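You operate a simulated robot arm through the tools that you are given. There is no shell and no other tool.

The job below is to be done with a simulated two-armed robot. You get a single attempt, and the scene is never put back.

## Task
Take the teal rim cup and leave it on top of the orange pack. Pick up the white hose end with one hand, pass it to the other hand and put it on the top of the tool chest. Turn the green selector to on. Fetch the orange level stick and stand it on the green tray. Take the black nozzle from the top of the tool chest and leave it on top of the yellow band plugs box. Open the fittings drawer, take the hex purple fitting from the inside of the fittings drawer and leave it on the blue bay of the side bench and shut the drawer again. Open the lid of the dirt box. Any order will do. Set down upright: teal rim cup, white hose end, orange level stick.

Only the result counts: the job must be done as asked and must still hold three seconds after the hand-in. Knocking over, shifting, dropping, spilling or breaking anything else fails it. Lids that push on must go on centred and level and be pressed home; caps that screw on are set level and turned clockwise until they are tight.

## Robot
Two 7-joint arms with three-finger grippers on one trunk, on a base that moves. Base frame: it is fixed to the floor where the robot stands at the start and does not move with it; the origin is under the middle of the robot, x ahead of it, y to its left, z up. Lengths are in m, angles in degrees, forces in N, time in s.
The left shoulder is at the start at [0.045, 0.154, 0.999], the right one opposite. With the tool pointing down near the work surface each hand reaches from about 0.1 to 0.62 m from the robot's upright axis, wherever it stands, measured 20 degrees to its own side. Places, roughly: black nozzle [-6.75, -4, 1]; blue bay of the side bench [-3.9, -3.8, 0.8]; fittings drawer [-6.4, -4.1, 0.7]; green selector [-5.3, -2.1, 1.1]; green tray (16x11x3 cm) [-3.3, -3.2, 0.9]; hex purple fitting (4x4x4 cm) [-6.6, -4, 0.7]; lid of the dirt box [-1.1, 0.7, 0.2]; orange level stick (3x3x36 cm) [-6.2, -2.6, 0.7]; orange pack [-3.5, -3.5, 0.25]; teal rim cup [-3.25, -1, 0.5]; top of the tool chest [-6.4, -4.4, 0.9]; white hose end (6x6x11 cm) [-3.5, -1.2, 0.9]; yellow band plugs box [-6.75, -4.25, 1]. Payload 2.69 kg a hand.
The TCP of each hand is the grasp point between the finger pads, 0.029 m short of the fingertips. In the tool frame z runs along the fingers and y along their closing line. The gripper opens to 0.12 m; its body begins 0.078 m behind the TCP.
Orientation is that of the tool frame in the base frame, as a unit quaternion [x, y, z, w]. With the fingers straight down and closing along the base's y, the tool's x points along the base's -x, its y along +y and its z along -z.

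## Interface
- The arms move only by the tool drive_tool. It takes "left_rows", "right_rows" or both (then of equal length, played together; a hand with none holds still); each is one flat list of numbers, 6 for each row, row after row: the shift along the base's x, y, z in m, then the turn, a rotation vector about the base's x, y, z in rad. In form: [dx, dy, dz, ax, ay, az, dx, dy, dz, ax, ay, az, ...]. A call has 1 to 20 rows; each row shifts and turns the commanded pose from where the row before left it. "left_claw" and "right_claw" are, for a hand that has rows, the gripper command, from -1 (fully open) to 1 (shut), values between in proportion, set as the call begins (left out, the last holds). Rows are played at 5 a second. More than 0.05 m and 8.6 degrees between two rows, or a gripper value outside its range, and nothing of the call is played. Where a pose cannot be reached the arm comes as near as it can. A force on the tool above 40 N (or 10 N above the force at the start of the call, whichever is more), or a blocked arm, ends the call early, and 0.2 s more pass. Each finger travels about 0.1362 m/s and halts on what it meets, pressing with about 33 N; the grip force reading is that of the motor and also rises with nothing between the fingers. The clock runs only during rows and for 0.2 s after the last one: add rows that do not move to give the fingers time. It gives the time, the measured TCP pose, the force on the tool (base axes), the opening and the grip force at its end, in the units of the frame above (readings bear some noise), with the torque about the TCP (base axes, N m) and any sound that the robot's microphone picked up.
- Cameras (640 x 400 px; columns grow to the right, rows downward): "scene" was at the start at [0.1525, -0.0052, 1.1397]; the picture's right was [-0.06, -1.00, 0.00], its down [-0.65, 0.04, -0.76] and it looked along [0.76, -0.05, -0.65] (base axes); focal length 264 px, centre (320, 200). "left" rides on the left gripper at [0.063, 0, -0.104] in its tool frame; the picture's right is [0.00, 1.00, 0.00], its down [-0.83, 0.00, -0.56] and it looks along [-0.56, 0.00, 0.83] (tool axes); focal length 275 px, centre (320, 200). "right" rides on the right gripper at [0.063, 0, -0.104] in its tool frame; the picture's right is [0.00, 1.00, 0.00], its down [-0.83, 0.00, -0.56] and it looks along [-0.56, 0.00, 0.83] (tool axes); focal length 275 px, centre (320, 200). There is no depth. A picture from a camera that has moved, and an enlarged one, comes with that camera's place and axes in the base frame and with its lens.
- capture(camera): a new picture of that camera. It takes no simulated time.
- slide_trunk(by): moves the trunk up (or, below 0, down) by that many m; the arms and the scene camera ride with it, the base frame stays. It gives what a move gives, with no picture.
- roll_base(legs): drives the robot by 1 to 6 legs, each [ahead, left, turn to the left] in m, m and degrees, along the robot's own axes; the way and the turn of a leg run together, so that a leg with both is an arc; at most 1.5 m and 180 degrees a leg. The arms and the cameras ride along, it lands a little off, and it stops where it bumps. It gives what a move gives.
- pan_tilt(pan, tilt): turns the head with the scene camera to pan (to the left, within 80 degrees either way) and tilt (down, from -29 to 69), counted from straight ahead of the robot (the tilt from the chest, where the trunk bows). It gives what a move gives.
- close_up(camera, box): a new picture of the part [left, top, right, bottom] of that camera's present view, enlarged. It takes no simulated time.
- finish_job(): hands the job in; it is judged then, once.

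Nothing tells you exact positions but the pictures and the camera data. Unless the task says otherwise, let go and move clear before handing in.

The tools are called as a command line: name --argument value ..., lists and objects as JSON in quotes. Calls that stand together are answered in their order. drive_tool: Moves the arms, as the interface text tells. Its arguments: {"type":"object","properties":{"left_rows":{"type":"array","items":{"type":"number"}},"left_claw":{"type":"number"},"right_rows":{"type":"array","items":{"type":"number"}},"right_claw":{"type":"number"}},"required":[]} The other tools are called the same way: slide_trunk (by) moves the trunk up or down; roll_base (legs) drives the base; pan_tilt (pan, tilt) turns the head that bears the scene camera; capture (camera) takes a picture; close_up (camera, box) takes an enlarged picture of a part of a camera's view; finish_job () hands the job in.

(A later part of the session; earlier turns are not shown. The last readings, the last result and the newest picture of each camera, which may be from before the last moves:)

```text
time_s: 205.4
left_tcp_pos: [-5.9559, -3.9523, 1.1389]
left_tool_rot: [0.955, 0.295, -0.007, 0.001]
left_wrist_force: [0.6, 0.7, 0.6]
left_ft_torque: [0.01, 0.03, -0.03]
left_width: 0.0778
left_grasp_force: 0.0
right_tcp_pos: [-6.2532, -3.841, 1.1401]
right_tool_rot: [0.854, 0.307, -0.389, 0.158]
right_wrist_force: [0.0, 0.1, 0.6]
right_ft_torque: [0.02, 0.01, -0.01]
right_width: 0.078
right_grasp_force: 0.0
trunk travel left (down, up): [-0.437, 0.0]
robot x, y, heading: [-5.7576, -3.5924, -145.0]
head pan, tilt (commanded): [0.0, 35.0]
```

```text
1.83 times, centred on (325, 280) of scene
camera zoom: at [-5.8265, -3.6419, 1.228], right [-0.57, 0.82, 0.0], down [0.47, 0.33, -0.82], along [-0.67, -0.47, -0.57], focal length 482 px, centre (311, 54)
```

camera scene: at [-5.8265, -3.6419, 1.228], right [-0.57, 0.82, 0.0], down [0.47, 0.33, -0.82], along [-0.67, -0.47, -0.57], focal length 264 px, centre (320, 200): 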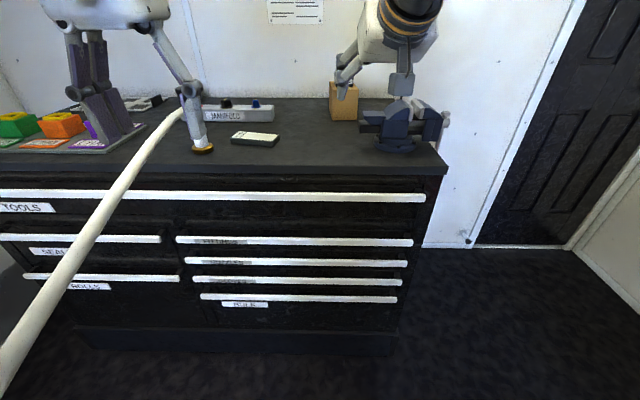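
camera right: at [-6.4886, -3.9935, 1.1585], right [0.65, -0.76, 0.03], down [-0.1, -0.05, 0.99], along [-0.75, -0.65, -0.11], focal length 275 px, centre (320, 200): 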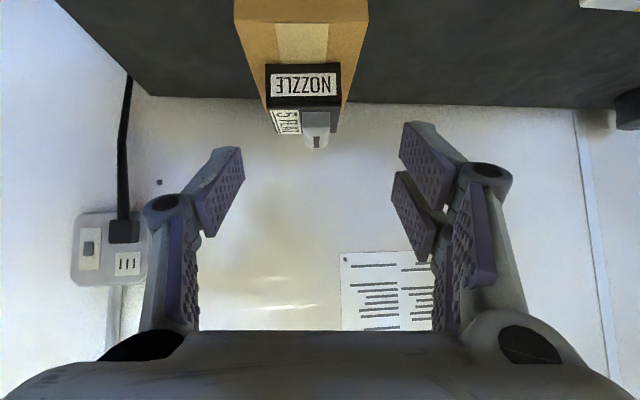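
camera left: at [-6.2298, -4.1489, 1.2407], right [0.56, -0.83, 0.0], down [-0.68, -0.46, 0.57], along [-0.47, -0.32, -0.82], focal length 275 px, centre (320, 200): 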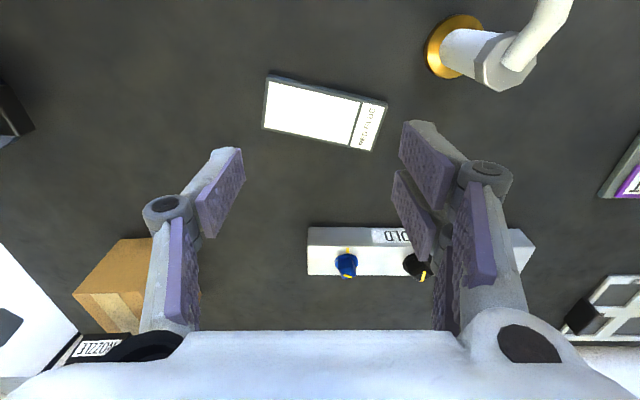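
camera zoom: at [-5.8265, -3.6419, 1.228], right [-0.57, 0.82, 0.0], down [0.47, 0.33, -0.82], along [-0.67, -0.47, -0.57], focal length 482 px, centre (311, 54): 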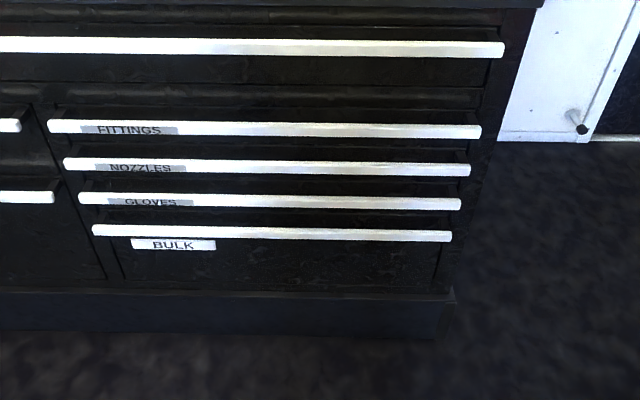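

The drawer bars stand off the faces, with FITTINGS the top one on the right at about z≈0.735. I roll and lower the right hand to a pose like the one used on the lid, in front of that bar.

drive_tool --right_rows '[0.0091, -0.0006, -0.02, 0, 0, -0.14, 0.0091, -0.0006, -0.02, -0.0502, 0.0717, 0, 0.0091, -0.0006, -0.02, -0.0502, 0.0717, 0, 0.0091, -0.0006, -0.02, 0.1013, 0.0709, 0.0714, 0.0091, -0.0006, -0.02, 0.1013, 0.0709, 0.0714, 0.0091, -0.0006, -0.02, 0.1013, 0.0709, 0.0714, 0.0091, -0.0006, -0.02, 0.1013, 0.0709, 0.0714, 0.0091, -0.0006, -0.02, 0.1013, 0.0709, 0.0714, 0.0091, -0.0006, -0.02, 0.1013, 0.0709, 0.0714, 0.0091, -0.0006, -0.02, 0.1013, 0.0709, 0.0714, 0.0091, -0.0006, -0.02, 0.1013, 0.0709, 0.0714, 0.0091, -0.0006, -0.02, 0.1013, 0.0709, 0.0714, 0.0091, -0.0006, -0.02, 0.1013, 0.0709, 0.0714, 0.0091, -0.0006, -0.02, 0.1013, 0.0709, 0.0714]' --right_claw 0.15

capture --camera "scene"

capture --camera "right"

```text
time_s: 208.4
left_tcp_pos: [-5.9551, -3.9522, 1.1377]
left_tool_rot: [0.956, 0.294, -0.007, 0.0]
left_wrist_force: [-0.2, -0.1, -0.3]
left_ft_torque: [0.02, -0.01, 0.01]
left_width: 0.0778
left_grasp_force: 0.0
right_tcp_pos: [-6.1291, -3.8492, 0.8614]
right_tool_rot: [0.426, 0.749, -0.456, -0.222]
right_wrist_force: [-0.2, -0.3, -0.6]
right_ft_torque: [0.02, 0.04, 0.0]
right_width: 0.0509
right_grasp_force: 0.1
trunk travel left (down, up): [-0.437, 0.0]
robot x, y, heading: [-5.7538, -3.5927, -144.8]
head pan, tilt (commanded): [0.0, 35.0]
```

```text
taken
camera scene: at [-5.8269, -3.6421, 1.2279], right [-0.57, 0.82, 0.0], down [0.47, 0.33, -0.82], along [-0.67, -0.47, -0.57], focal length 264 px, centre (320, 200)
```

scene: 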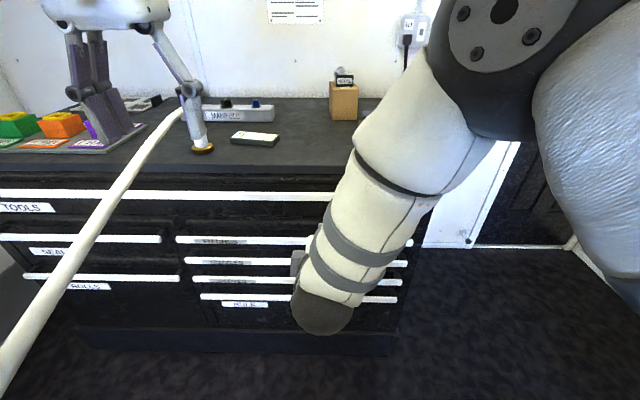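

```text
taken
camera right: at [-6.0881, -3.7453, 0.9084], right [0.43, 0.23, -0.87], down [0.85, -0.42, 0.31], along [-0.3, -0.88, -0.38], focal length 275 px, centre (320, 200)
```

right: 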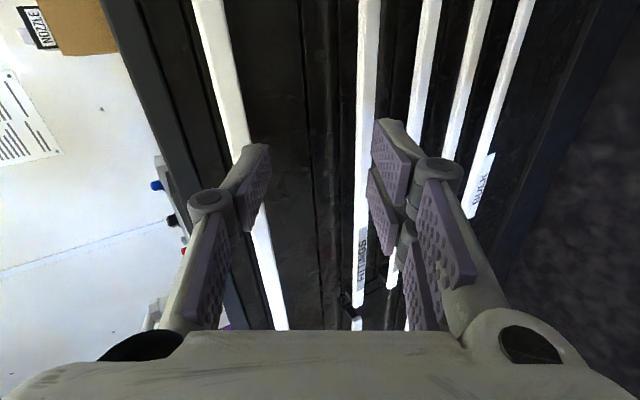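

The bars lie at about f where the chest front is; the FITTINGS bar is at z≈0.69, the next one 8 cm lower. I move to a pre-grasp about 10 cm in front of the FITTINGS bar.

drive_tool --right_rows '[-0.0259, -0.0181, -0.038, 0, 0, 0, -0.0259, -0.0181, -0.038, 0, 0, 0, -0.0259, -0.0181, -0.038, 0, 0, 0]' --right_claw 0.0

capture --camera "right"

```text
time_s: 209.2
left_tcp_pos: [-5.9569, -3.9531, 1.1362]
left_tool_rot: [0.955, 0.296, -0.007, 0.001]
left_wrist_force: [-0.7, 0.4, -0.1]
left_ft_torque: [-0.02, -0.04, 0.01]
left_width: 0.078
left_grasp_force: 0.0
right_tcp_pos: [-6.2035, -3.9045, 0.7437]
right_tool_rot: [0.42, 0.754, -0.453, -0.223]
right_wrist_force: [-0.5, 0.9, -0.6]
right_ft_torque: [0.01, -0.03, 0.0]
right_width: 0.0597
right_grasp_force: 0.1
trunk travel left (down, up): [-0.437, 0.0]
robot x, y, heading: [-5.7516, -3.5894, -145.0]
head pan, tilt (commanded): [0.0, 35.0]
```

```text
taken
camera right: at [-6.1626, -3.8002, 0.7903], right [0.43, 0.24, -0.87], down [0.86, -0.42, 0.31], along [-0.29, -0.88, -0.38], focal length 275 px, centre (320, 200)
```

right: 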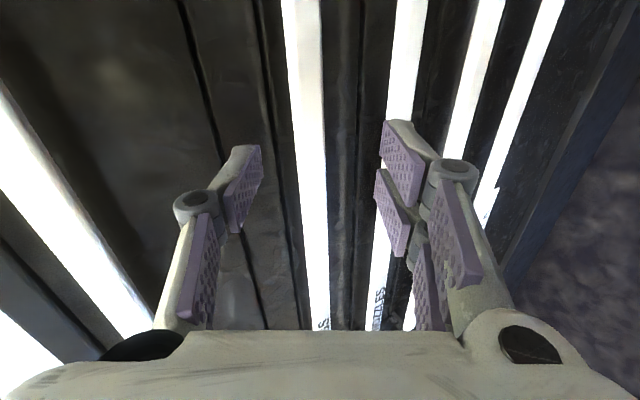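

The bar is centred between the fingers. I advance along the tool to it.

drive_tool --right_rows '[-0.0243, -0.017, -0.0132, 0, 0, 0, -0.0243, -0.017, -0.0132, 0, 0, 0, -0.0243, -0.017, -0.0132, 0, 0, 0]'

capture --camera "right"

```text
time_s: 210.0
left_tcp_pos: [-5.9551, -3.9529, 1.137]
left_tool_rot: [0.956, 0.294, -0.008, 0.0]
left_wrist_force: [-0.3, -0.3, -0.9]
left_ft_torque: [0.04, -0.04, 0.02]
left_width: 0.0779
left_grasp_force: 0.1
right_tcp_pos: [-6.2767, -3.9526, 0.7034]
right_tool_rot: [0.42, 0.754, -0.453, -0.222]
right_wrist_force: [5.3, 4.2, 2.9]
right_ft_torque: [-0.16, 0.14, 0.07]
right_width: 0.0675
right_grasp_force: 0.7
trunk travel left (down, up): [-0.437, 0.0]
robot x, y, heading: [-5.7501, -3.5926, -145.0]
head pan, tilt (commanded): [0.0, 35.0]
```

```text
taken
camera right: at [-6.2361, -3.8501, 0.7507], right [0.43, 0.24, -0.87], down [0.86, -0.42, 0.31], along [-0.29, -0.88, -0.38], focal length 275 px, centre (320, 200)
```

right: 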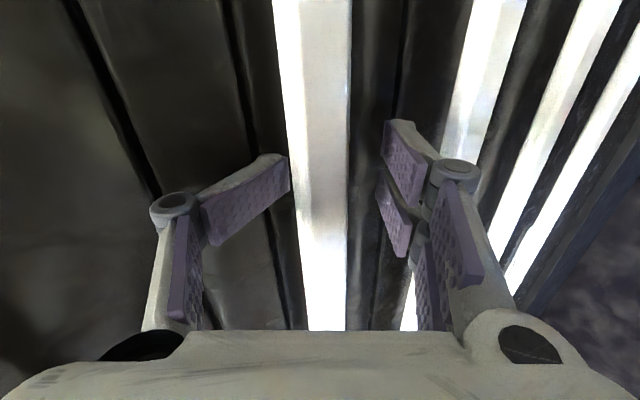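

The upper fingertip just touches the drawer face. I back off 8 mm and close on the bar.

drive_tool --right_rows '[0.0057, 0.004, 0.0039, 0, 0, 0, 0, 0, 0, 0, 0, 0]'

drive_tool --right_rows '[0, 0, 0, 0, 0, 0, 0, 0, 0, 0, 0, 0, 0, 0, 0, 0, 0, 0]' --right_claw 1

capture --camera "right"

```text
time_s: 210.6
left_tcp_pos: [-5.9554, -3.9536, 1.1372]
left_tool_rot: [0.956, 0.295, -0.009, 0.001]
left_wrist_force: [-0.4, 0.1, -0.3]
left_ft_torque: [0.0, 0.0, 0.0]
left_width: 0.0781
left_grasp_force: 0.1
right_tcp_pos: [-6.2701, -3.9496, 0.7087]
right_tool_rot: [0.421, 0.753, -0.454, -0.222]
right_wrist_force: [1.8, 0.8, 0.2]
right_ft_torque: [0.01, 0.04, 0.04]
right_width: 0.0637
right_grasp_force: 0.1
trunk travel left (down, up): [-0.437, 0.0]
robot x, y, heading: [-5.7547, -3.5914, -145.1]
head pan, tilt (commanded): [0.0, 35.0]
```

```text
time_s: 211.4
left_tcp_pos: [-5.9556, -3.9519, 1.1383]
left_tool_rot: [0.956, 0.294, -0.008, 0.0]
left_wrist_force: [0.2, 0.6, 0.1]
left_ft_torque: [0.0, 0.01, 0.01]
left_width: 0.0779
left_grasp_force: 0.0
right_tcp_pos: [-6.2679, -3.9498, 0.7066]
right_tool_rot: [0.421, 0.754, -0.453, -0.222]
right_wrist_force: [7.3, 8.4, -8.1]
right_ft_torque: [1.53, 1.24, 0.79]
right_width: 0.0244
right_grasp_force: 44.9
trunk travel left (down, up): [-0.437, 0.0]
robot x, y, heading: [-5.7525, -3.5901, -144.8]
head pan, tilt (commanded): [0.0, 35.0]
```

```text
taken
camera right: at [-6.2293, -3.8458, 0.7543], right [0.43, 0.24, -0.87], down [0.86, -0.42, 0.31], along [-0.29, -0.88, -0.39], focal length 275 px, centre (320, 200)
```

right: 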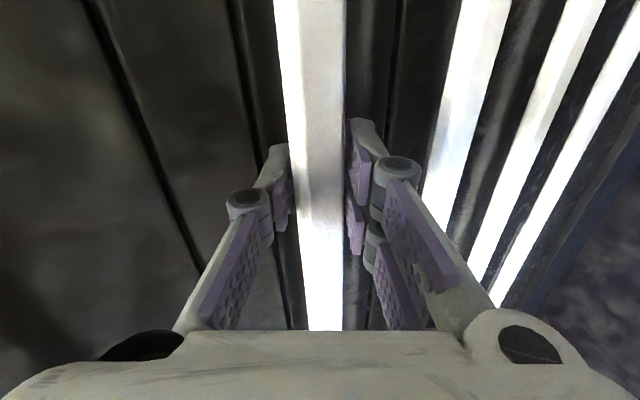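

The bar is gripped firmly. I pull the drawer by rolling back.

roll_base --legs '[[-0.25, 0, 0]]'

capture --camera "scene"

```text
time_s: 213.2
left_tcp_pos: [-5.7532, -3.8142, 1.136]
left_tool_rot: [0.955, 0.295, -0.007, -0.001]
left_wrist_force: [0.1, 0.6, -0.5]
left_ft_torque: [-0.03, 0.0, 0.0]
left_width: 0.0779
left_grasp_force: 0.0
right_tcp_pos: [-6.0658, -3.8122, 0.7069]
right_tool_rot: [0.419, 0.756, -0.452, -0.219]
right_wrist_force: [16.0, -27.7, -22.3]
right_ft_torque: [1.2, 0.94, 0.5]
right_width: 0.0243
right_grasp_force: 44.9
trunk travel left (down, up): [-0.437, 0.0]
robot x, y, heading: [-5.5515, -3.4532, -145.0]
head pan, tilt (commanded): [0.0, 35.0]
```

```text
taken
camera scene: at [-5.6245, -3.5046, 1.2277], right [-0.57, 0.82, 0.0], down [0.47, 0.33, -0.82], along [-0.67, -0.47, -0.57], focal length 264 px, centre (320, 200)
```

scene: 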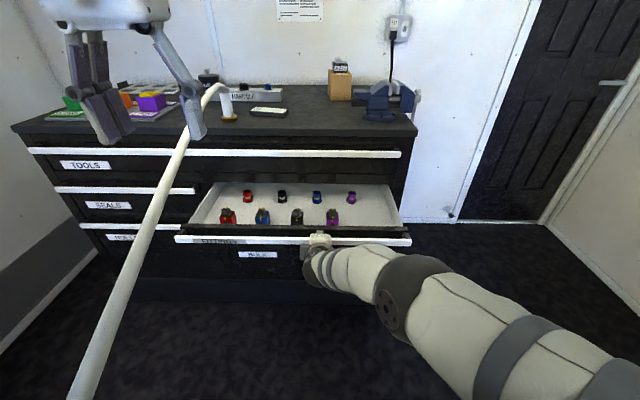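

The drawer is open about 25 cm and shows rows of coloured fittings. I zoom in to find the hex purple one.

close_up --camera "scene" --box '[190, 170, 410, 260]'

close_up --camera "scene" --box '[300, 180, 380, 235]'

```text
2.91 times, centred on (300, 215) of scene
camera zoom: at [-5.6245, -3.5046, 1.2277], right [-0.57, 0.82, 0.0], down [0.47, 0.33, -0.82], along [-0.67, -0.47, -0.57], focal length 767 px, centre (378, 156)
```

zoom: 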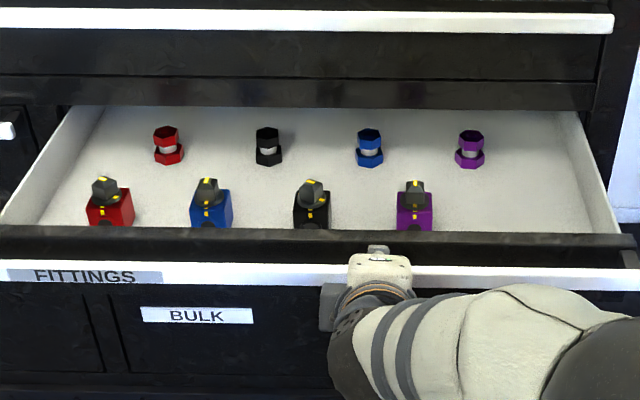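

```text
7.27 times, centred on (340, 208) of scene
camera zoom: at [-5.6245, -3.5046, 1.2277], right [-0.57, 0.82, 0.0], down [0.47, 0.33, -0.82], along [-0.67, -0.47, -0.57], focal length 1916 px, centre (174, 146)
```

zoom: 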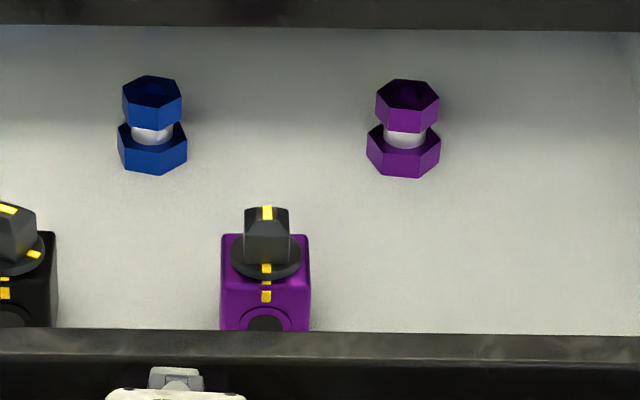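

The hex purple fitting is in the back row on the right. I pull the drawer further out.

roll_base --legs '[[-0.12, 0, 0]]'

capture --camera "scene"

```text
time_s: 214.5
left_tcp_pos: [-5.6553, -3.7462, 1.137]
left_tool_rot: [0.956, 0.294, -0.007, -0.001]
left_wrist_force: [0.5, 0.9, 0.7]
left_ft_torque: [0.0, 0.03, 0.01]
left_width: 0.0781
left_grasp_force: 0.0
right_tcp_pos: [-5.9661, -3.7459, 0.7076]
right_tool_rot: [0.417, 0.758, -0.453, -0.217]
right_wrist_force: [12.8, -20.8, -15.6]
right_ft_torque: [0.96, 0.86, 0.73]
right_width: 0.0245
right_grasp_force: 45.2
trunk travel left (down, up): [-0.437, 0.0]
robot x, y, heading: [-5.4536, -3.3791, -145.0]
head pan, tilt (commanded): [0.0, 35.0]
```

```text
taken
camera scene: at [-5.5269, -3.4359, 1.2278], right [-0.57, 0.82, 0.0], down [0.47, 0.33, -0.82], along [-0.67, -0.47, -0.57], focal length 264 px, centre (320, 200)
```

scene: 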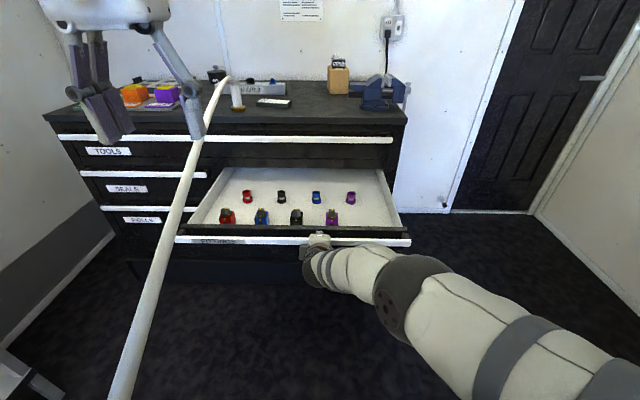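

Open about 36 cm, far enough for the fitting to be clear of the chest edge. I let go of the bar, withdraw the right hand and raise it; the left hand will fetch the fitting.

drive_tool --right_rows '[0, 0, 0, 0, 0, 0, 0, 0, 0, 0, 0, 0, 0.0283, 0.0202, 0.0199, 0, 0, 0, 0.0283, 0.0202, 0.0199, 0, 0, 0, 0, 0, 0.045, 0, 0, 0, 0, 0, 0.045, 0, 0, 0, 0, 0, 0.045, 0, 0, 0, 0, 0, 0.045, 0, 0, 0]' --right_claw 0.0

capture --camera "scene"

```text
time_s: 216.3
left_tcp_pos: [-5.6559, -3.7441, 1.1391]
left_tool_rot: [0.955, 0.295, -0.008, 0.001]
left_wrist_force: [0.1, 0.3, -0.3]
left_ft_torque: [0.02, 0.02, 0.0]
left_width: 0.0779
left_grasp_force: 0.0
right_tcp_pos: [-5.9117, -3.7027, 0.9304]
right_tool_rot: [0.421, 0.755, -0.454, -0.215]
right_wrist_force: [-0.2, -0.5, -0.9]
right_ft_torque: [0.01, 0.02, -0.01]
right_width: 0.0602
right_grasp_force: 0.1
trunk travel left (down, up): [-0.437, 0.0]
robot x, y, heading: [-5.4562, -3.3831, -144.9]
head pan, tilt (commanded): [0.0, 35.0]
```

```text
taken
camera scene: at [-5.5261, -3.433, 1.2281], right [-0.57, 0.82, 0.0], down [0.47, 0.33, -0.82], along [-0.67, -0.47, -0.57], focal length 264 px, centre (320, 200)
```

scene: 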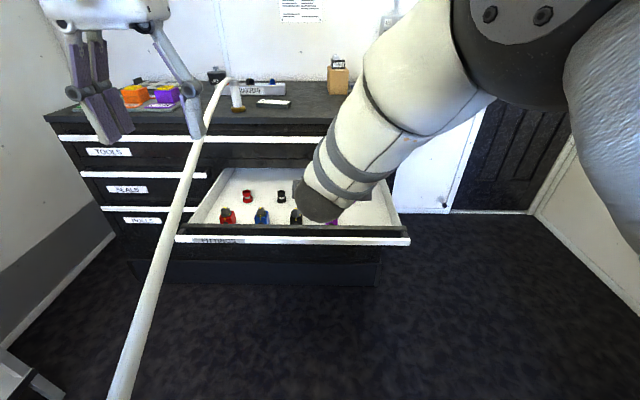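

roll_base --legs '[[0, -0.22, 0], [0.3, 0, 0]]'

capture --camera "left"

capture --camera "scene"

```text
time_s: 220.2
left_tcp_pos: [-6.027, -3.7357, 1.1385]
left_tool_rot: [0.956, 0.294, -0.007, 0.0]
left_wrist_force: [-0.6, -0.5, -0.7]
left_ft_torque: [0.0, 0.0, 0.0]
left_width: 0.078
left_grasp_force: 0.0
right_tcp_pos: [-6.2825, -3.6929, 0.9293]
right_tool_rot: [0.422, 0.754, -0.454, -0.216]
right_wrist_force: [0.7, 0.1, -0.9]
right_ft_torque: [0.02, 0.0, -0.02]
right_width: 0.0597
right_grasp_force: 0.0
trunk travel left (down, up): [-0.437, 0.0]
robot x, y, heading: [-5.8234, -3.3721, -145.3]
head pan, tilt (commanded): [0.0, 35.0]
```

```text
taken
camera left: at [-5.973, -3.7005, 1.2411], right [0.56, -0.83, 0.0], down [-0.68, -0.46, 0.57], along [-0.47, -0.32, -0.82], focal length 275 px, centre (320, 200)
```

left: 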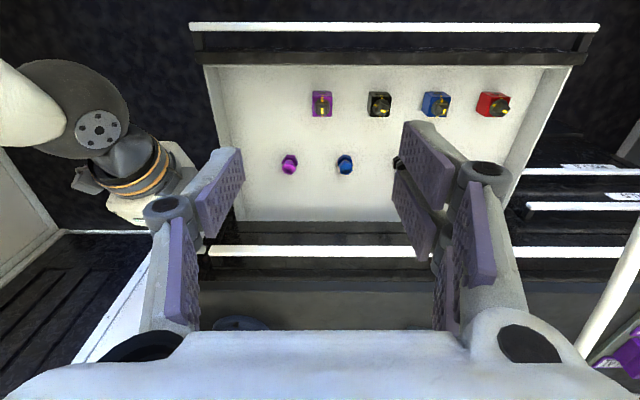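

```text
taken
camera scene: at [-5.8977, -3.4249, 1.2279], right [-0.57, 0.82, 0.0], down [0.47, 0.33, -0.82], along [-0.67, -0.47, -0.57], focal length 264 px, centre (320, 200)
```

scene: 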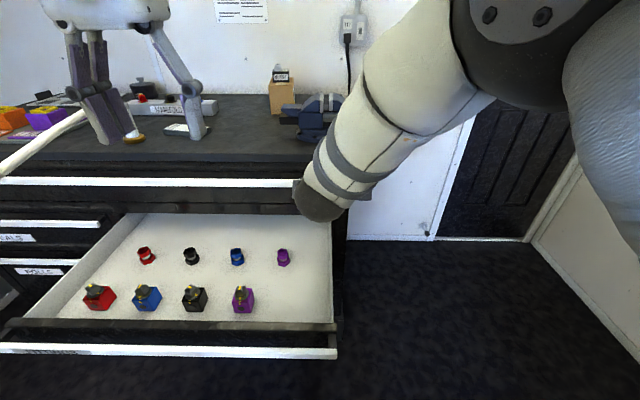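

The hex purple fitting is at about [-6.26, -3.805, 0.67]. I roll 5 cm closer and bring the left hand over it.

roll_base --legs '[[0.05, 0, 0]]'

drive_tool --left_rows '[-0.02, -0.005, -0.045, 0, 0, 0, -0.02, -0.005, -0.045, 0, 0, 0, -0.02, -0.005, -0.045, 0, 0, 0, -0.02, -0.005, -0.045, 0, 0, 0, -0.02, -0.005, -0.045, 0, 0, 0, -0.02, -0.005, -0.045, 0, 0, 0]' --left_claw -0.3

capture --camera "left"

capture --camera "scene"

```text
time_s: 221.1
left_tcp_pos: [-6.0684, -3.7637, 1.138]
left_tool_rot: [0.956, 0.294, -0.007, 0.001]
left_wrist_force: [-0.9, 0.5, 0.1]
left_ft_torque: [0.04, -0.03, -0.02]
left_width: 0.078
left_grasp_force: 0.0
right_tcp_pos: [-6.3248, -3.7221, 0.9299]
right_tool_rot: [0.423, 0.754, -0.454, -0.216]
right_wrist_force: [0.4, 0.9, -0.4]
right_ft_torque: [-0.02, 0.0, -0.01]
right_width: 0.0599
right_grasp_force: 0.1
trunk travel left (down, up): [-0.437, 0.0]
robot x, y, heading: [-5.8618, -3.4035, -145.2]
head pan, tilt (commanded): [0.0, 35.0]
```

```text
time_s: 222.5
left_tcp_pos: [-6.1887, -3.7929, 0.867]
left_tool_rot: [0.956, 0.294, -0.007, 0.001]
left_wrist_force: [0.5, 0.3, 0.6]
left_ft_torque: [0.0, 0.01, 0.01]
left_width: 0.0779
left_grasp_force: 0.1
right_tcp_pos: [-6.325, -3.7208, 0.9296]
right_tool_rot: [0.423, 0.754, -0.454, -0.215]
right_wrist_force: [-0.7, 0.7, 0.3]
right_ft_torque: [0.0, 0.0, 0.01]
right_width: 0.0601
right_grasp_force: 0.1
trunk travel left (down, up): [-0.437, 0.0]
robot x, y, heading: [-5.8661, -3.4005, -145.0]
head pan, tilt (commanded): [0.0, 35.0]
```

```text
taken
camera left: at [-6.1343, -3.7582, 0.9699], right [0.56, -0.83, 0.0], down [-0.68, -0.46, 0.57], along [-0.47, -0.31, -0.82], focal length 275 px, centre (320, 200)
```

left: 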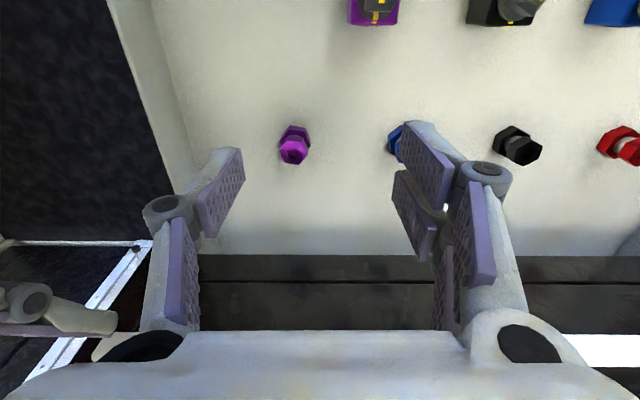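

```text
taken
camera scene: at [-5.9386, -3.4533, 1.2277], right [-0.57, 0.82, 0.0], down [0.47, 0.33, -0.82], along [-0.67, -0.47, -0.57], focal length 264 px, centre (320, 200)
```

scene: 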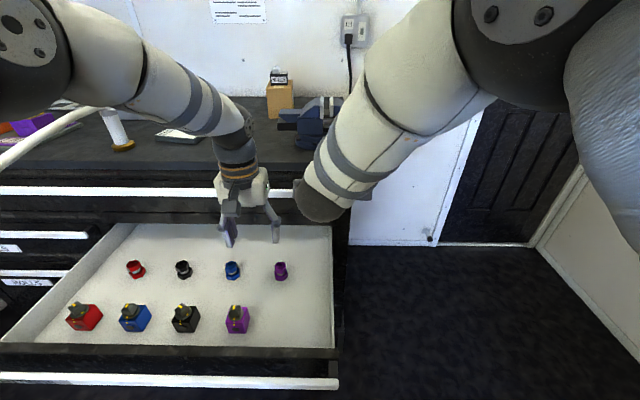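

drive_tool --left_rows '[-0.0357, -0.006, -0.03, 0, 0, 0, -0.0357, -0.006, -0.03, 0, 0, 0, 0, 0, -0.035, 0, 0, 0, 0, 0, -0.035, 0, 0, 0]'

capture --camera "left"

close_up --camera "scene" --box '[180, 180, 340, 320]'

```text
time_s: 223.5
left_tcp_pos: [-6.2488, -3.7995, 0.7377]
left_tool_rot: [0.956, 0.294, -0.007, 0.0]
left_wrist_force: [-0.7, -1.2, 0.4]
left_ft_torque: [0.03, 0.01, -0.01]
left_width: 0.0779
left_grasp_force: 0.0
left hand out of reach, approached as far as the arm can: row 3, 4
right_tcp_pos: [-6.3238, -3.7216, 0.9294]
right_tool_rot: [0.422, 0.754, -0.454, -0.215]
right_wrist_force: [0.1, -1.1, 0.0]
right_ft_torque: [-0.01, -0.05, 0.0]
right_width: 0.0599
right_grasp_force: 0.1
trunk travel left (down, up): [-0.437, 0.0]
robot x, y, heading: [-5.8623, -3.4007, -144.9]
head pan, tilt (commanded): [0.0, 35.0]
```

```text
taken
camera left: at [-6.1944, -3.7646, 0.8415], right [0.56, -0.83, 0.0], down [-0.68, -0.46, 0.57], along [-0.47, -0.31, -0.82], focal length 275 px, centre (320, 200)
```

left: 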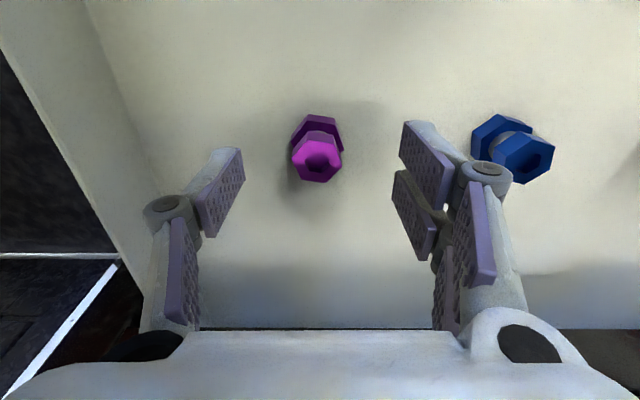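

```text
2.86 times, centred on (260, 250) of scene
camera zoom: at [-5.9381, -3.4531, 1.2278], right [-0.57, 0.82, 0.0], down [0.47, 0.33, -0.82], along [-0.67, -0.47, -0.57], focal length 753 px, centre (491, 57)
```

zoom: 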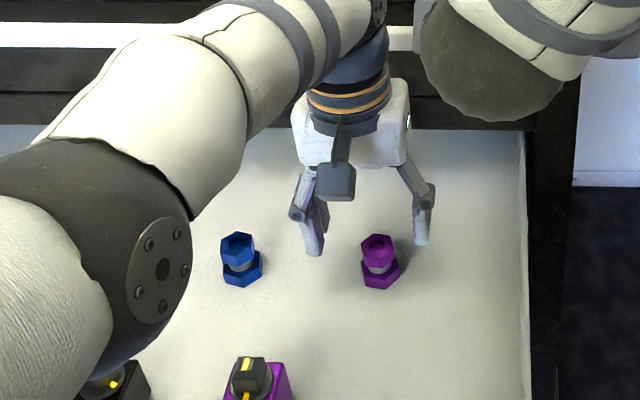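

The fitting is centred laterally. I tilt the left hand 15° forward for reach and continue down.

drive_tool --left_rows '[0, 0, 0, -0.0751, 0.1073, 0, 0, 0, 0, -0.0751, 0.1073, 0, -0.0058, -0.003, -0.015, 0, 0, 0, -0.0058, -0.0035, -0.015, 0, 0, 0]'

capture --camera "left"

```text
time_s: 224.5
left_tcp_pos: [-6.2881, -3.8187, 0.7023]
left_tool_rot: [0.947, 0.291, -0.132, 0.041]
left_wrist_force: [-0.2, 0.5, -0.1]
left_ft_torque: [-0.02, -0.01, 0.01]
left_width: 0.078
left_grasp_force: 0.0
left hand out of reach, approached as far as the arm can: row 1, 2, 3, 4
right_tcp_pos: [-6.3244, -3.7205, 0.9294]
right_tool_rot: [0.423, 0.754, -0.454, -0.215]
right_wrist_force: [-0.9, 0.1, 0.7]
right_ft_torque: [0.02, -0.01, 0.0]
right_width: 0.0601
right_grasp_force: 0.1
trunk travel left (down, up): [-0.437, 0.0]
robot x, y, heading: [-5.864, -3.3993, -144.9]
head pan, tilt (commanded): [0.0, 35.0]
```

```text
taken
camera left: at [-6.2135, -3.7703, 0.7863], right [0.56, -0.83, 0.0], down [-0.54, -0.36, 0.76], along [-0.63, -0.43, -0.65], focal length 275 px, centre (320, 200)
```

left: 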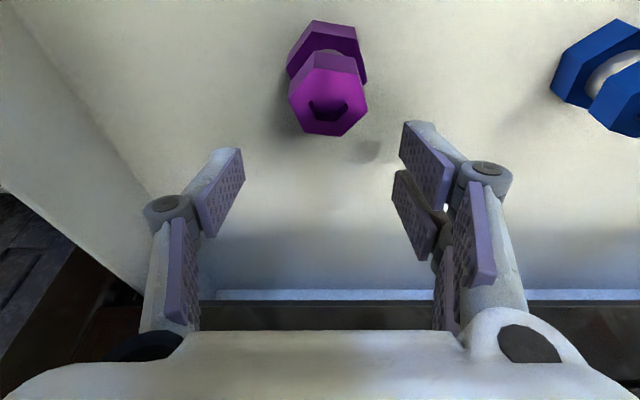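

drive_tool --left_rows '[0.014, 0.0065, 0, 0, 0, 0, 0.0136, 0.0062, 0, 0, 0, 0, 0, 0, 0, 0, 0, 0]'

capture --camera "left"

```text
time_s: 225.3
left_tcp_pos: [-6.285, -3.8166, 0.6953]
left_tool_rot: [0.947, 0.291, -0.132, 0.04]
left_wrist_force: [-0.3, 0.3, 0.6]
left_ft_torque: [-0.02, -0.01, 0.04]
left_width: 0.0779
left_grasp_force: 0.1
left hand out of reach, approached as far as the arm can: row 1, 2
right_tcp_pos: [-6.3234, -3.7212, 0.9303]
right_tool_rot: [0.423, 0.753, -0.454, -0.216]
right_wrist_force: [-0.6, -0.3, 0.0]
right_ft_torque: [0.0, 0.02, -0.02]
right_width: 0.0599
right_grasp_force: 0.1
trunk travel left (down, up): [-0.437, 0.0]
robot x, y, heading: [-5.8612, -3.4019, -145.2]
head pan, tilt (commanded): [0.0, 35.0]
```

```text
taken
camera left: at [-6.2113, -3.7672, 0.7787], right [0.56, -0.83, 0.0], down [-0.54, -0.36, 0.76], along [-0.63, -0.43, -0.65], focal length 275 px, centre (320, 200)
```

left: 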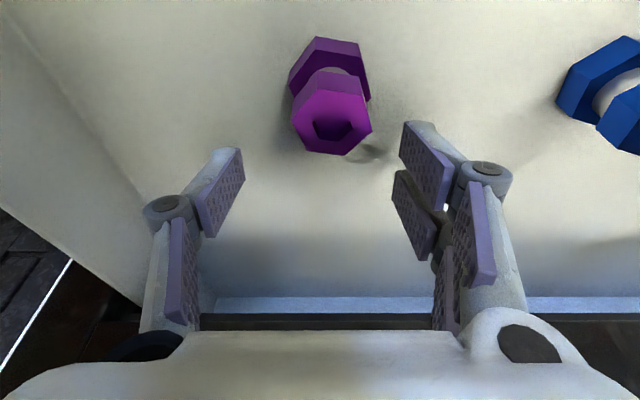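

The arm posture resists moving back, so I shift the base back 3 cm instead to centre the hand on the fitting.

roll_base --legs '[[-0.028, 0, 0]]'

capture --camera "left"

```text
time_s: 226.2
left_tcp_pos: [-6.2622, -3.7993, 0.6964]
left_tool_rot: [0.947, 0.291, -0.131, 0.041]
left_wrist_force: [0.6, 0.6, 0.7]
left_ft_torque: [-0.04, 0.02, 0.01]
left_width: 0.078
left_grasp_force: 0.1
right_tcp_pos: [-6.3, -3.7044, 0.9304]
right_tool_rot: [0.423, 0.753, -0.455, -0.216]
right_wrist_force: [0.2, 0.9, 0.0]
right_ft_torque: [0.0, -0.02, -0.01]
right_width: 0.0601
right_grasp_force: 0.1
trunk travel left (down, up): [-0.437, 0.0]
robot x, y, heading: [-5.8416, -3.384, -145.1]
head pan, tilt (commanded): [0.0, 35.0]
```

```text
taken
camera left: at [-6.188, -3.7509, 0.7792], right [0.56, -0.83, 0.0], down [-0.54, -0.36, 0.76], along [-0.63, -0.43, -0.65], focal length 275 px, centre (320, 200)
```

left: 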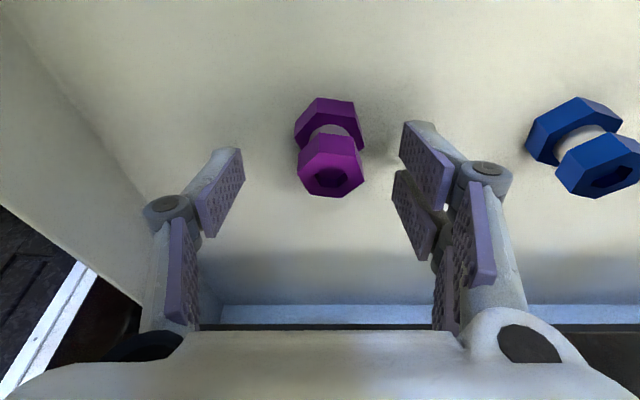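

drive_tool --left_rows '[0.0034, -0.0049, -0.01, 0, 0, 0, 0, 0, -0.01, 0, 0, 0, 0, 0, -0.006, 0, 0, 0]'

capture --camera "left"

```text
time_s: 227.0
left_tcp_pos: [-6.2552, -3.8055, 0.6755]
left_tool_rot: [0.946, 0.291, -0.134, 0.043]
left_wrist_force: [0.1, -3.3, 12.6]
left_ft_torque: [-0.46, -0.47, -0.07]
left_width: 0.084
left_grasp_force: 3.4
left hand out of reach, approached as far as the arm can: row 2
right_tcp_pos: [-6.3009, -3.7044, 0.9321]
right_tool_rot: [0.423, 0.753, -0.456, -0.216]
right_wrist_force: [0.2, 0.0, 0.5]
right_ft_torque: [-0.04, -0.03, 0.0]
right_width: 0.0602
right_grasp_force: 0.1
trunk travel left (down, up): [-0.437, 0.0]
robot x, y, heading: [-5.8397, -3.3855, -145.2]
head pan, tilt (commanded): [0.0, 35.0]
```

```text
taken
camera left: at [-6.181, -3.7562, 0.7578], right [0.56, -0.83, 0.0], down [-0.53, -0.36, 0.77], along [-0.63, -0.43, -0.64], focal length 275 px, centre (320, 200)
```

left: 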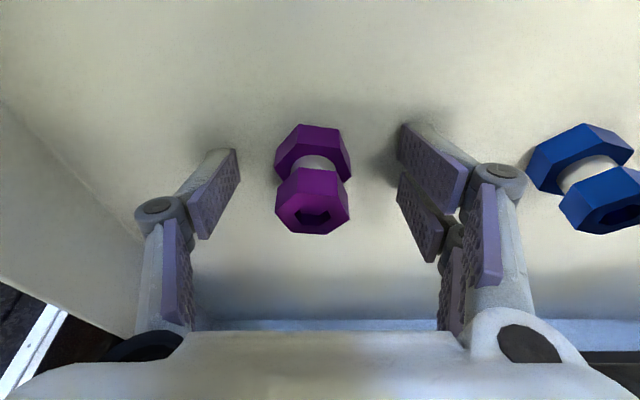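

The fingertips touch the drawer floor (z≈0.647). I rise 4 mm and close on the fitting.

drive_tool --left_rows '[0, 0, 0.004, 0, 0, 0, 0, 0, 0, 0, 0, 0]'

drive_tool --left_rows '[0, 0, 0, 0, 0, 0, 0, 0, 0, 0, 0, 0, 0, 0, 0, 0, 0, 0]' --left_claw 1

capture --camera "left"

```text
time_s: 227.6
left_tcp_pos: [-6.2556, -3.8042, 0.6764]
left_tool_rot: [0.947, 0.291, -0.131, 0.04]
left_wrist_force: [2.6, -2.0, 9.4]
left_ft_torque: [-0.38, -0.49, -0.01]
left_width: 0.084
left_grasp_force: 3.7
right_tcp_pos: [-6.3009, -3.7031, 0.9305]
right_tool_rot: [0.422, 0.754, -0.455, -0.216]
right_wrist_force: [0.2, 1.1, -0.6]
right_ft_torque: [0.0, -0.02, 0.04]
right_width: 0.0603
right_grasp_force: 0.1
trunk travel left (down, up): [-0.437, 0.0]
robot x, y, heading: [-5.8413, -3.3833, -144.8]
head pan, tilt (commanded): [0.0, 35.0]
```

```text
time_s: 228.4
left_tcp_pos: [-6.2589, -3.8084, 0.6826]
left_tool_rot: [0.946, 0.29, -0.14, 0.045]
left_wrist_force: [-0.5, -4.1, 23.1]
left_ft_torque: [-0.25, -0.39, -0.04]
left_width: 0.0358
left_grasp_force: 32.6
right_tcp_pos: [-6.3009, -3.7043, 0.9297]
right_tool_rot: [0.424, 0.753, -0.455, -0.215]
right_wrist_force: [0.5, 0.8, 0.2]
right_ft_torque: [-0.02, 0.02, 0.0]
right_width: 0.0603
right_grasp_force: 0.1
trunk travel left (down, up): [-0.437, 0.0]
robot x, y, heading: [-5.8408, -3.3851, -145.2]
head pan, tilt (commanded): [0.0, 35.0]
stopped in row 3 (left hand): the force on the tool passed its limit at 41 N (the readings are from after the stop); the commanded pose is now the measured one
```

```text
taken
camera left: at [-6.1841, -3.759, 0.7634], right [0.56, -0.83, 0.01], down [-0.53, -0.35, 0.77], along [-0.64, -0.43, -0.63], focal length 275 px, centre (320, 200)
```

left: 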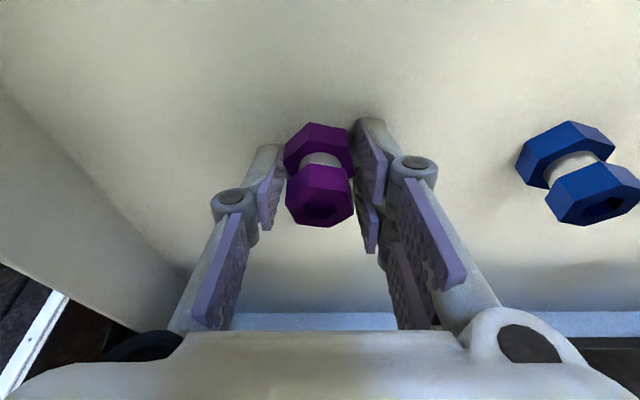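

Gripped (36 mm). I lift it slowly out of the drawer.

drive_tool --left_rows '[0, 0, 0.01, 0, 0, 0, 0, 0, 0.02, 0, 0, 0, 0, 0, 0.03, 0, 0, 0, 0, 0, 0.03, 0, 0, 0, 0, 0, 0.03, 0, 0, 0, 0, 0, 0.03, 0, 0, 0]'

capture --camera "left"

capture --camera "scene"

```text
time_s: 229.8
left_tcp_pos: [-6.2821, -3.8179, 0.8229]
left_tool_rot: [0.946, 0.291, -0.134, 0.043]
left_wrist_force: [0.1, 0.6, -1.2]
left_ft_torque: [-0.03, 0.01, 0.04]
left_width: 0.0357
left_grasp_force: 32.9
left hand out of reach, approached as far as the arm can: row 2, 3, 4, 5, 6
right_tcp_pos: [-6.3008, -3.7048, 0.9302]
right_tool_rot: [0.423, 0.754, -0.454, -0.217]
right_wrist_force: [0.3, -0.8, 0.5]
right_ft_torque: [-0.01, 0.02, -0.02]
right_width: 0.06
right_grasp_force: 0.1
trunk travel left (down, up): [-0.437, 0.0]
robot x, y, heading: [-5.8415, -3.3837, -145.0]
head pan, tilt (commanded): [0.0, 35.0]
```

```text
taken
camera left: at [-6.2081, -3.7685, 0.9061], right [0.56, -0.83, 0.0], down [-0.54, -0.36, 0.77], along [-0.63, -0.43, -0.64], focal length 275 px, centre (320, 200)
```

left: 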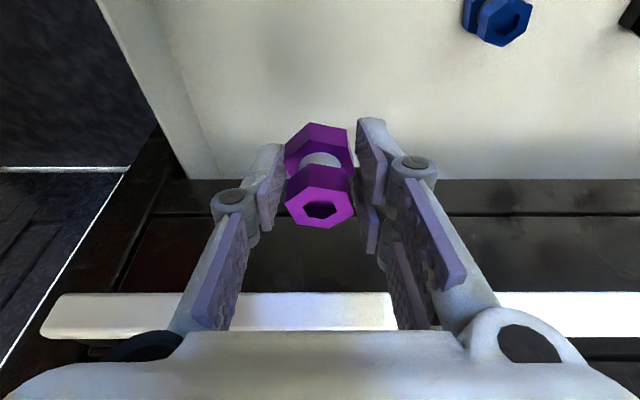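

```text
taken
camera scene: at [-5.9147, -3.4369, 1.228], right [-0.57, 0.82, 0.0], down [0.47, 0.33, -0.82], along [-0.67, -0.47, -0.57], focal length 264 px, centre (320, 200)
```

scene: 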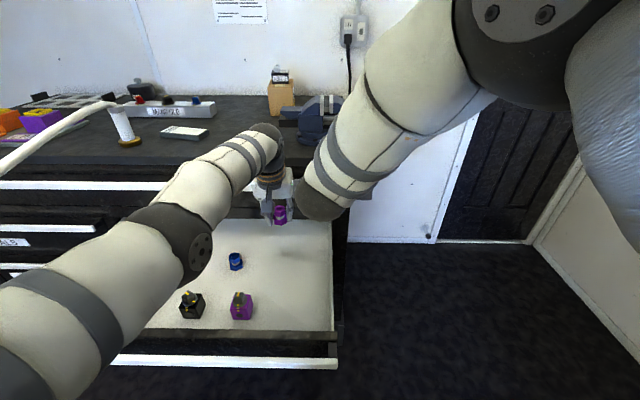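

The fitting is out. I back away, then use the right hand to close the drawer; first I move clear and raise the left hand.

roll_base --legs '[[-0.35, 0, 0], [0, 0.22, 0]]'

drive_tool --left_rows '[0.02, 0.014, 0.04, 0, 0, 0, 0.02, 0.014, 0.04, 0, 0, 0, 0.02, 0.014, 0.04, 0, 0, 0, 0.02, 0.014, 0.04, 0, 0, 0, 0.02, 0.014, 0.04, 0, 0, 0, 0.02, 0.014, 0.04, 0, 0, 0]'

capture --camera "right"

capture --camera "scene"

```text
time_s: 234.0
left_tcp_pos: [-5.8722, -3.7963, 0.8235]
left_tool_rot: [0.947, 0.29, -0.134, 0.041]
left_wrist_force: [-0.2, -0.1, -0.6]
left_ft_torque: [0.02, -0.06, 0.03]
left_width: 0.0354
left_grasp_force: 33.5
right_tcp_pos: [-5.8885, -3.6843, 0.9285]
right_tool_rot: [0.424, 0.753, -0.455, -0.216]
right_wrist_force: [0.4, -0.7, 0.9]
right_ft_torque: [-0.02, 0.02, 0.0]
right_width: 0.0598
right_grasp_force: 0.0
trunk travel left (down, up): [-0.437, 0.0]
robot x, y, heading: [-5.4278, -3.3688, -145.2]
head pan, tilt (commanded): [0.0, 35.0]
```

```text
time_s: 235.4
left_tcp_pos: [-5.8445, -3.7471, 1.0795]
left_tool_rot: [0.947, 0.288, -0.133, 0.043]
left_wrist_force: [0.3, 0.3, -0.8]
left_ft_torque: [-0.01, -0.02, 0.02]
left_width: 0.0353
left_grasp_force: 33.3
left hand out of reach, approached as far as the arm can: row 1, 2, 3, 4, 5, 6
right_tcp_pos: [-5.89, -3.6827, 0.9304]
right_tool_rot: [0.425, 0.752, -0.454, -0.216]
right_wrist_force: [-0.1, 0.7, -0.2]
right_ft_torque: [0.01, -0.01, 0.0]
right_width: 0.0599
right_grasp_force: 0.1
trunk travel left (down, up): [-0.437, 0.0]
robot x, y, heading: [-5.4297, -3.3671, -145.6]
head pan, tilt (commanded): [0.0, 35.0]
```

```text
taken
camera right: at [-5.8496, -3.5796, 0.9779], right [0.44, 0.23, -0.87], down [0.85, -0.42, 0.32], along [-0.29, -0.88, -0.38], focal length 275 px, centre (320, 200)
```

right: 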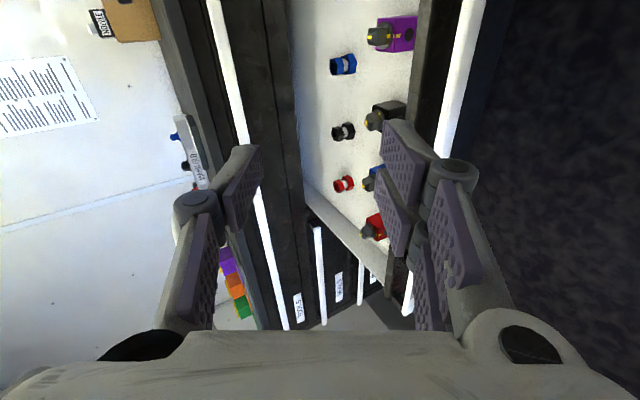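

```text
taken
camera scene: at [-5.5017, -3.4167, 1.2281], right [-0.57, 0.82, 0.0], down [0.47, 0.33, -0.82], along [-0.67, -0.47, -0.57], focal length 264 px, centre (320, 200)
```

scene: 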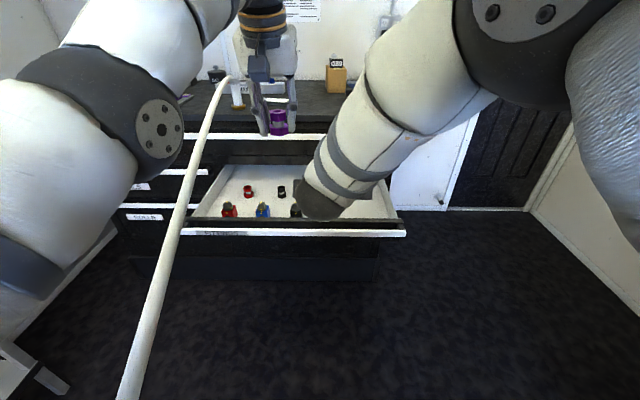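

drive_tool --right_rows '[-0.002, -0.0015, -0.044, 0, 0, 0, -0.002, -0.0015, -0.044, 0, 0, 0, -0.002, -0.0015, -0.044, 0, 0, 0, -0.002, -0.0015, -0.043, 0, 0, 0]'

capture --camera "right"

```text
time_s: 236.4
left_tcp_pos: [-5.8459, -3.7475, 1.0775]
left_tool_rot: [0.947, 0.289, -0.132, 0.042]
left_wrist_force: [-0.3, -0.2, -1.3]
left_ft_torque: [-0.02, -0.02, 0.01]
left_width: 0.0353
left_grasp_force: 33.1
right_tcp_pos: [-5.8975, -3.6915, 0.7536]
right_tool_rot: [0.424, 0.753, -0.455, -0.216]
right_wrist_force: [-1.0, 1.2, -0.2]
right_ft_torque: [-0.02, -0.01, -0.01]
right_width: 0.06
right_grasp_force: 0.0
trunk travel left (down, up): [-0.437, 0.0]
robot x, y, heading: [-5.4263, -3.3633, -145.3]
head pan, tilt (commanded): [0.0, 35.0]
```

```text
taken
camera right: at [-5.8582, -3.5877, 0.8], right [0.44, 0.23, -0.87], down [0.85, -0.42, 0.32], along [-0.29, -0.88, -0.38], focal length 275 px, centre (320, 200)
```

right: 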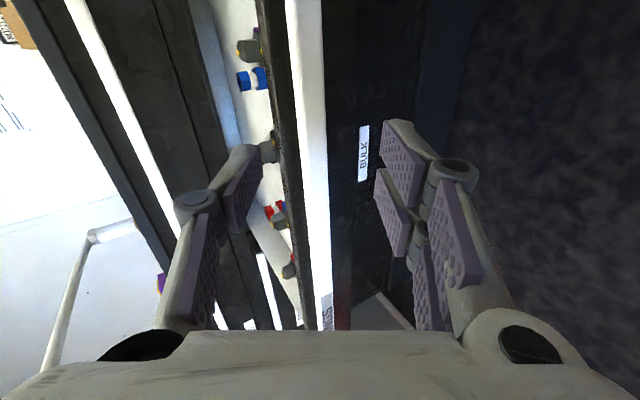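

drive_tool --right_rows '[-0.0237, -0.0166, -0.0157, 0, 0, 0, -0.0237, -0.0166, -0.0157, 0, 0, 0, -0.0237, -0.0166, -0.0157, 0, 0, 0]'

capture --camera "right"

```text
time_s: 237.2
left_tcp_pos: [-5.845, -3.746, 1.0795]
left_tool_rot: [0.947, 0.289, -0.134, 0.042]
left_wrist_force: [-0.1, 0.2, 0.5]
left_ft_torque: [0.01, 0.02, -0.02]
left_width: 0.0351
left_grasp_force: 32.6
right_tcp_pos: [-5.9633, -3.7306, 0.7129]
right_tool_rot: [0.425, 0.753, -0.454, -0.216]
right_wrist_force: [0.0, 0.1, 0.0]
right_ft_torque: [0.01, 0.0, 0.01]
right_width: 0.06
right_grasp_force: 0.0
right hand out of reach, approached as far as the arm can: row 3
trunk travel left (down, up): [-0.437, 0.0]
robot x, y, heading: [-5.4295, -3.3625, -145.1]
head pan, tilt (commanded): [0.0, 35.0]
```

```text
taken
camera right: at [-5.9231, -3.6268, 0.7607], right [0.44, 0.23, -0.87], down [0.85, -0.42, 0.32], along [-0.29, -0.88, -0.38], focal length 275 px, centre (320, 200)
```

right: 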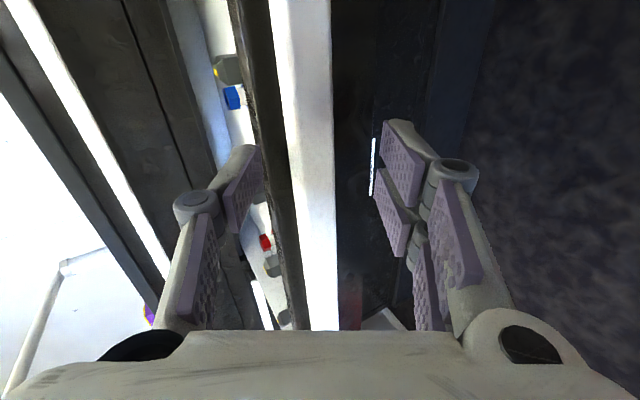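

roll_base --legs '[[0.014, 0, 0]]'

drive_tool --right_rows '[0, 0, -0.004, 0, 0, 0, 0, 0, 0, 0, 0, 0, 0, 0, 0, 0, 0, 0, 0, 0, 0, 0, 0, 0]' --right_claw 1

capture --camera "right"

```text
time_s: 238.0
left_tcp_pos: [-5.8567, -3.7563, 1.0787]
left_tool_rot: [0.947, 0.288, -0.133, 0.042]
left_wrist_force: [-0.4, 0.5, -0.9]
left_ft_torque: [0.05, -0.01, -0.01]
left_width: 0.035
left_grasp_force: 33.5
right_tcp_pos: [-5.9754, -3.7384, 0.7144]
right_tool_rot: [0.424, 0.753, -0.454, -0.217]
right_wrist_force: [-0.1, 0.3, -0.2]
right_ft_torque: [0.02, -0.03, 0.01]
right_width: 0.0601
right_grasp_force: 0.0
trunk travel left (down, up): [-0.437, 0.0]
robot x, y, heading: [-5.4412, -3.3728, -145.2]
head pan, tilt (commanded): [0.0, 35.0]
```

```text
time_s: 239.0
left_tcp_pos: [-5.8566, -3.7557, 1.0795]
left_tool_rot: [0.947, 0.29, -0.134, 0.042]
left_wrist_force: [0.6, -0.1, -1.4]
left_ft_torque: [0.04, -0.02, -0.01]
left_width: 0.035
left_grasp_force: 32.9
right_tcp_pos: [-5.9723, -3.7387, 0.7098]
right_tool_rot: [0.423, 0.754, -0.454, -0.216]
right_wrist_force: [5.8, -5.6, 0.4]
right_ft_torque: [0.9, 0.52, 1.64]
right_width: 0.0252
right_grasp_force: 45.0
trunk travel left (down, up): [-0.437, 0.0]
robot x, y, heading: [-5.4416, -3.3751, -145.2]
head pan, tilt (commanded): [0.0, 35.0]
```

```text
taken
camera right: at [-5.9331, -3.6353, 0.7575], right [0.44, 0.23, -0.87], down [0.85, -0.41, 0.32], along [-0.28, -0.88, -0.38], focal length 275 px, centre (320, 200)
```

right: 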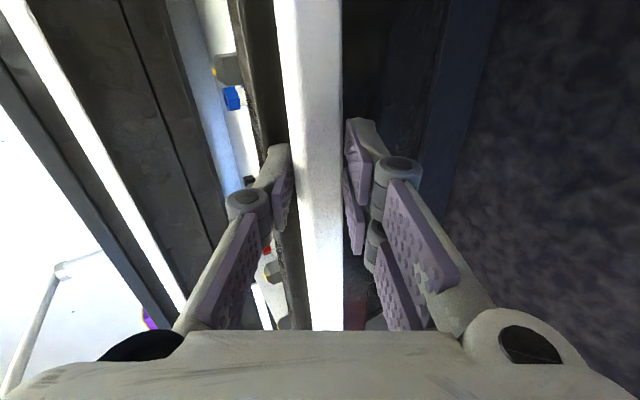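

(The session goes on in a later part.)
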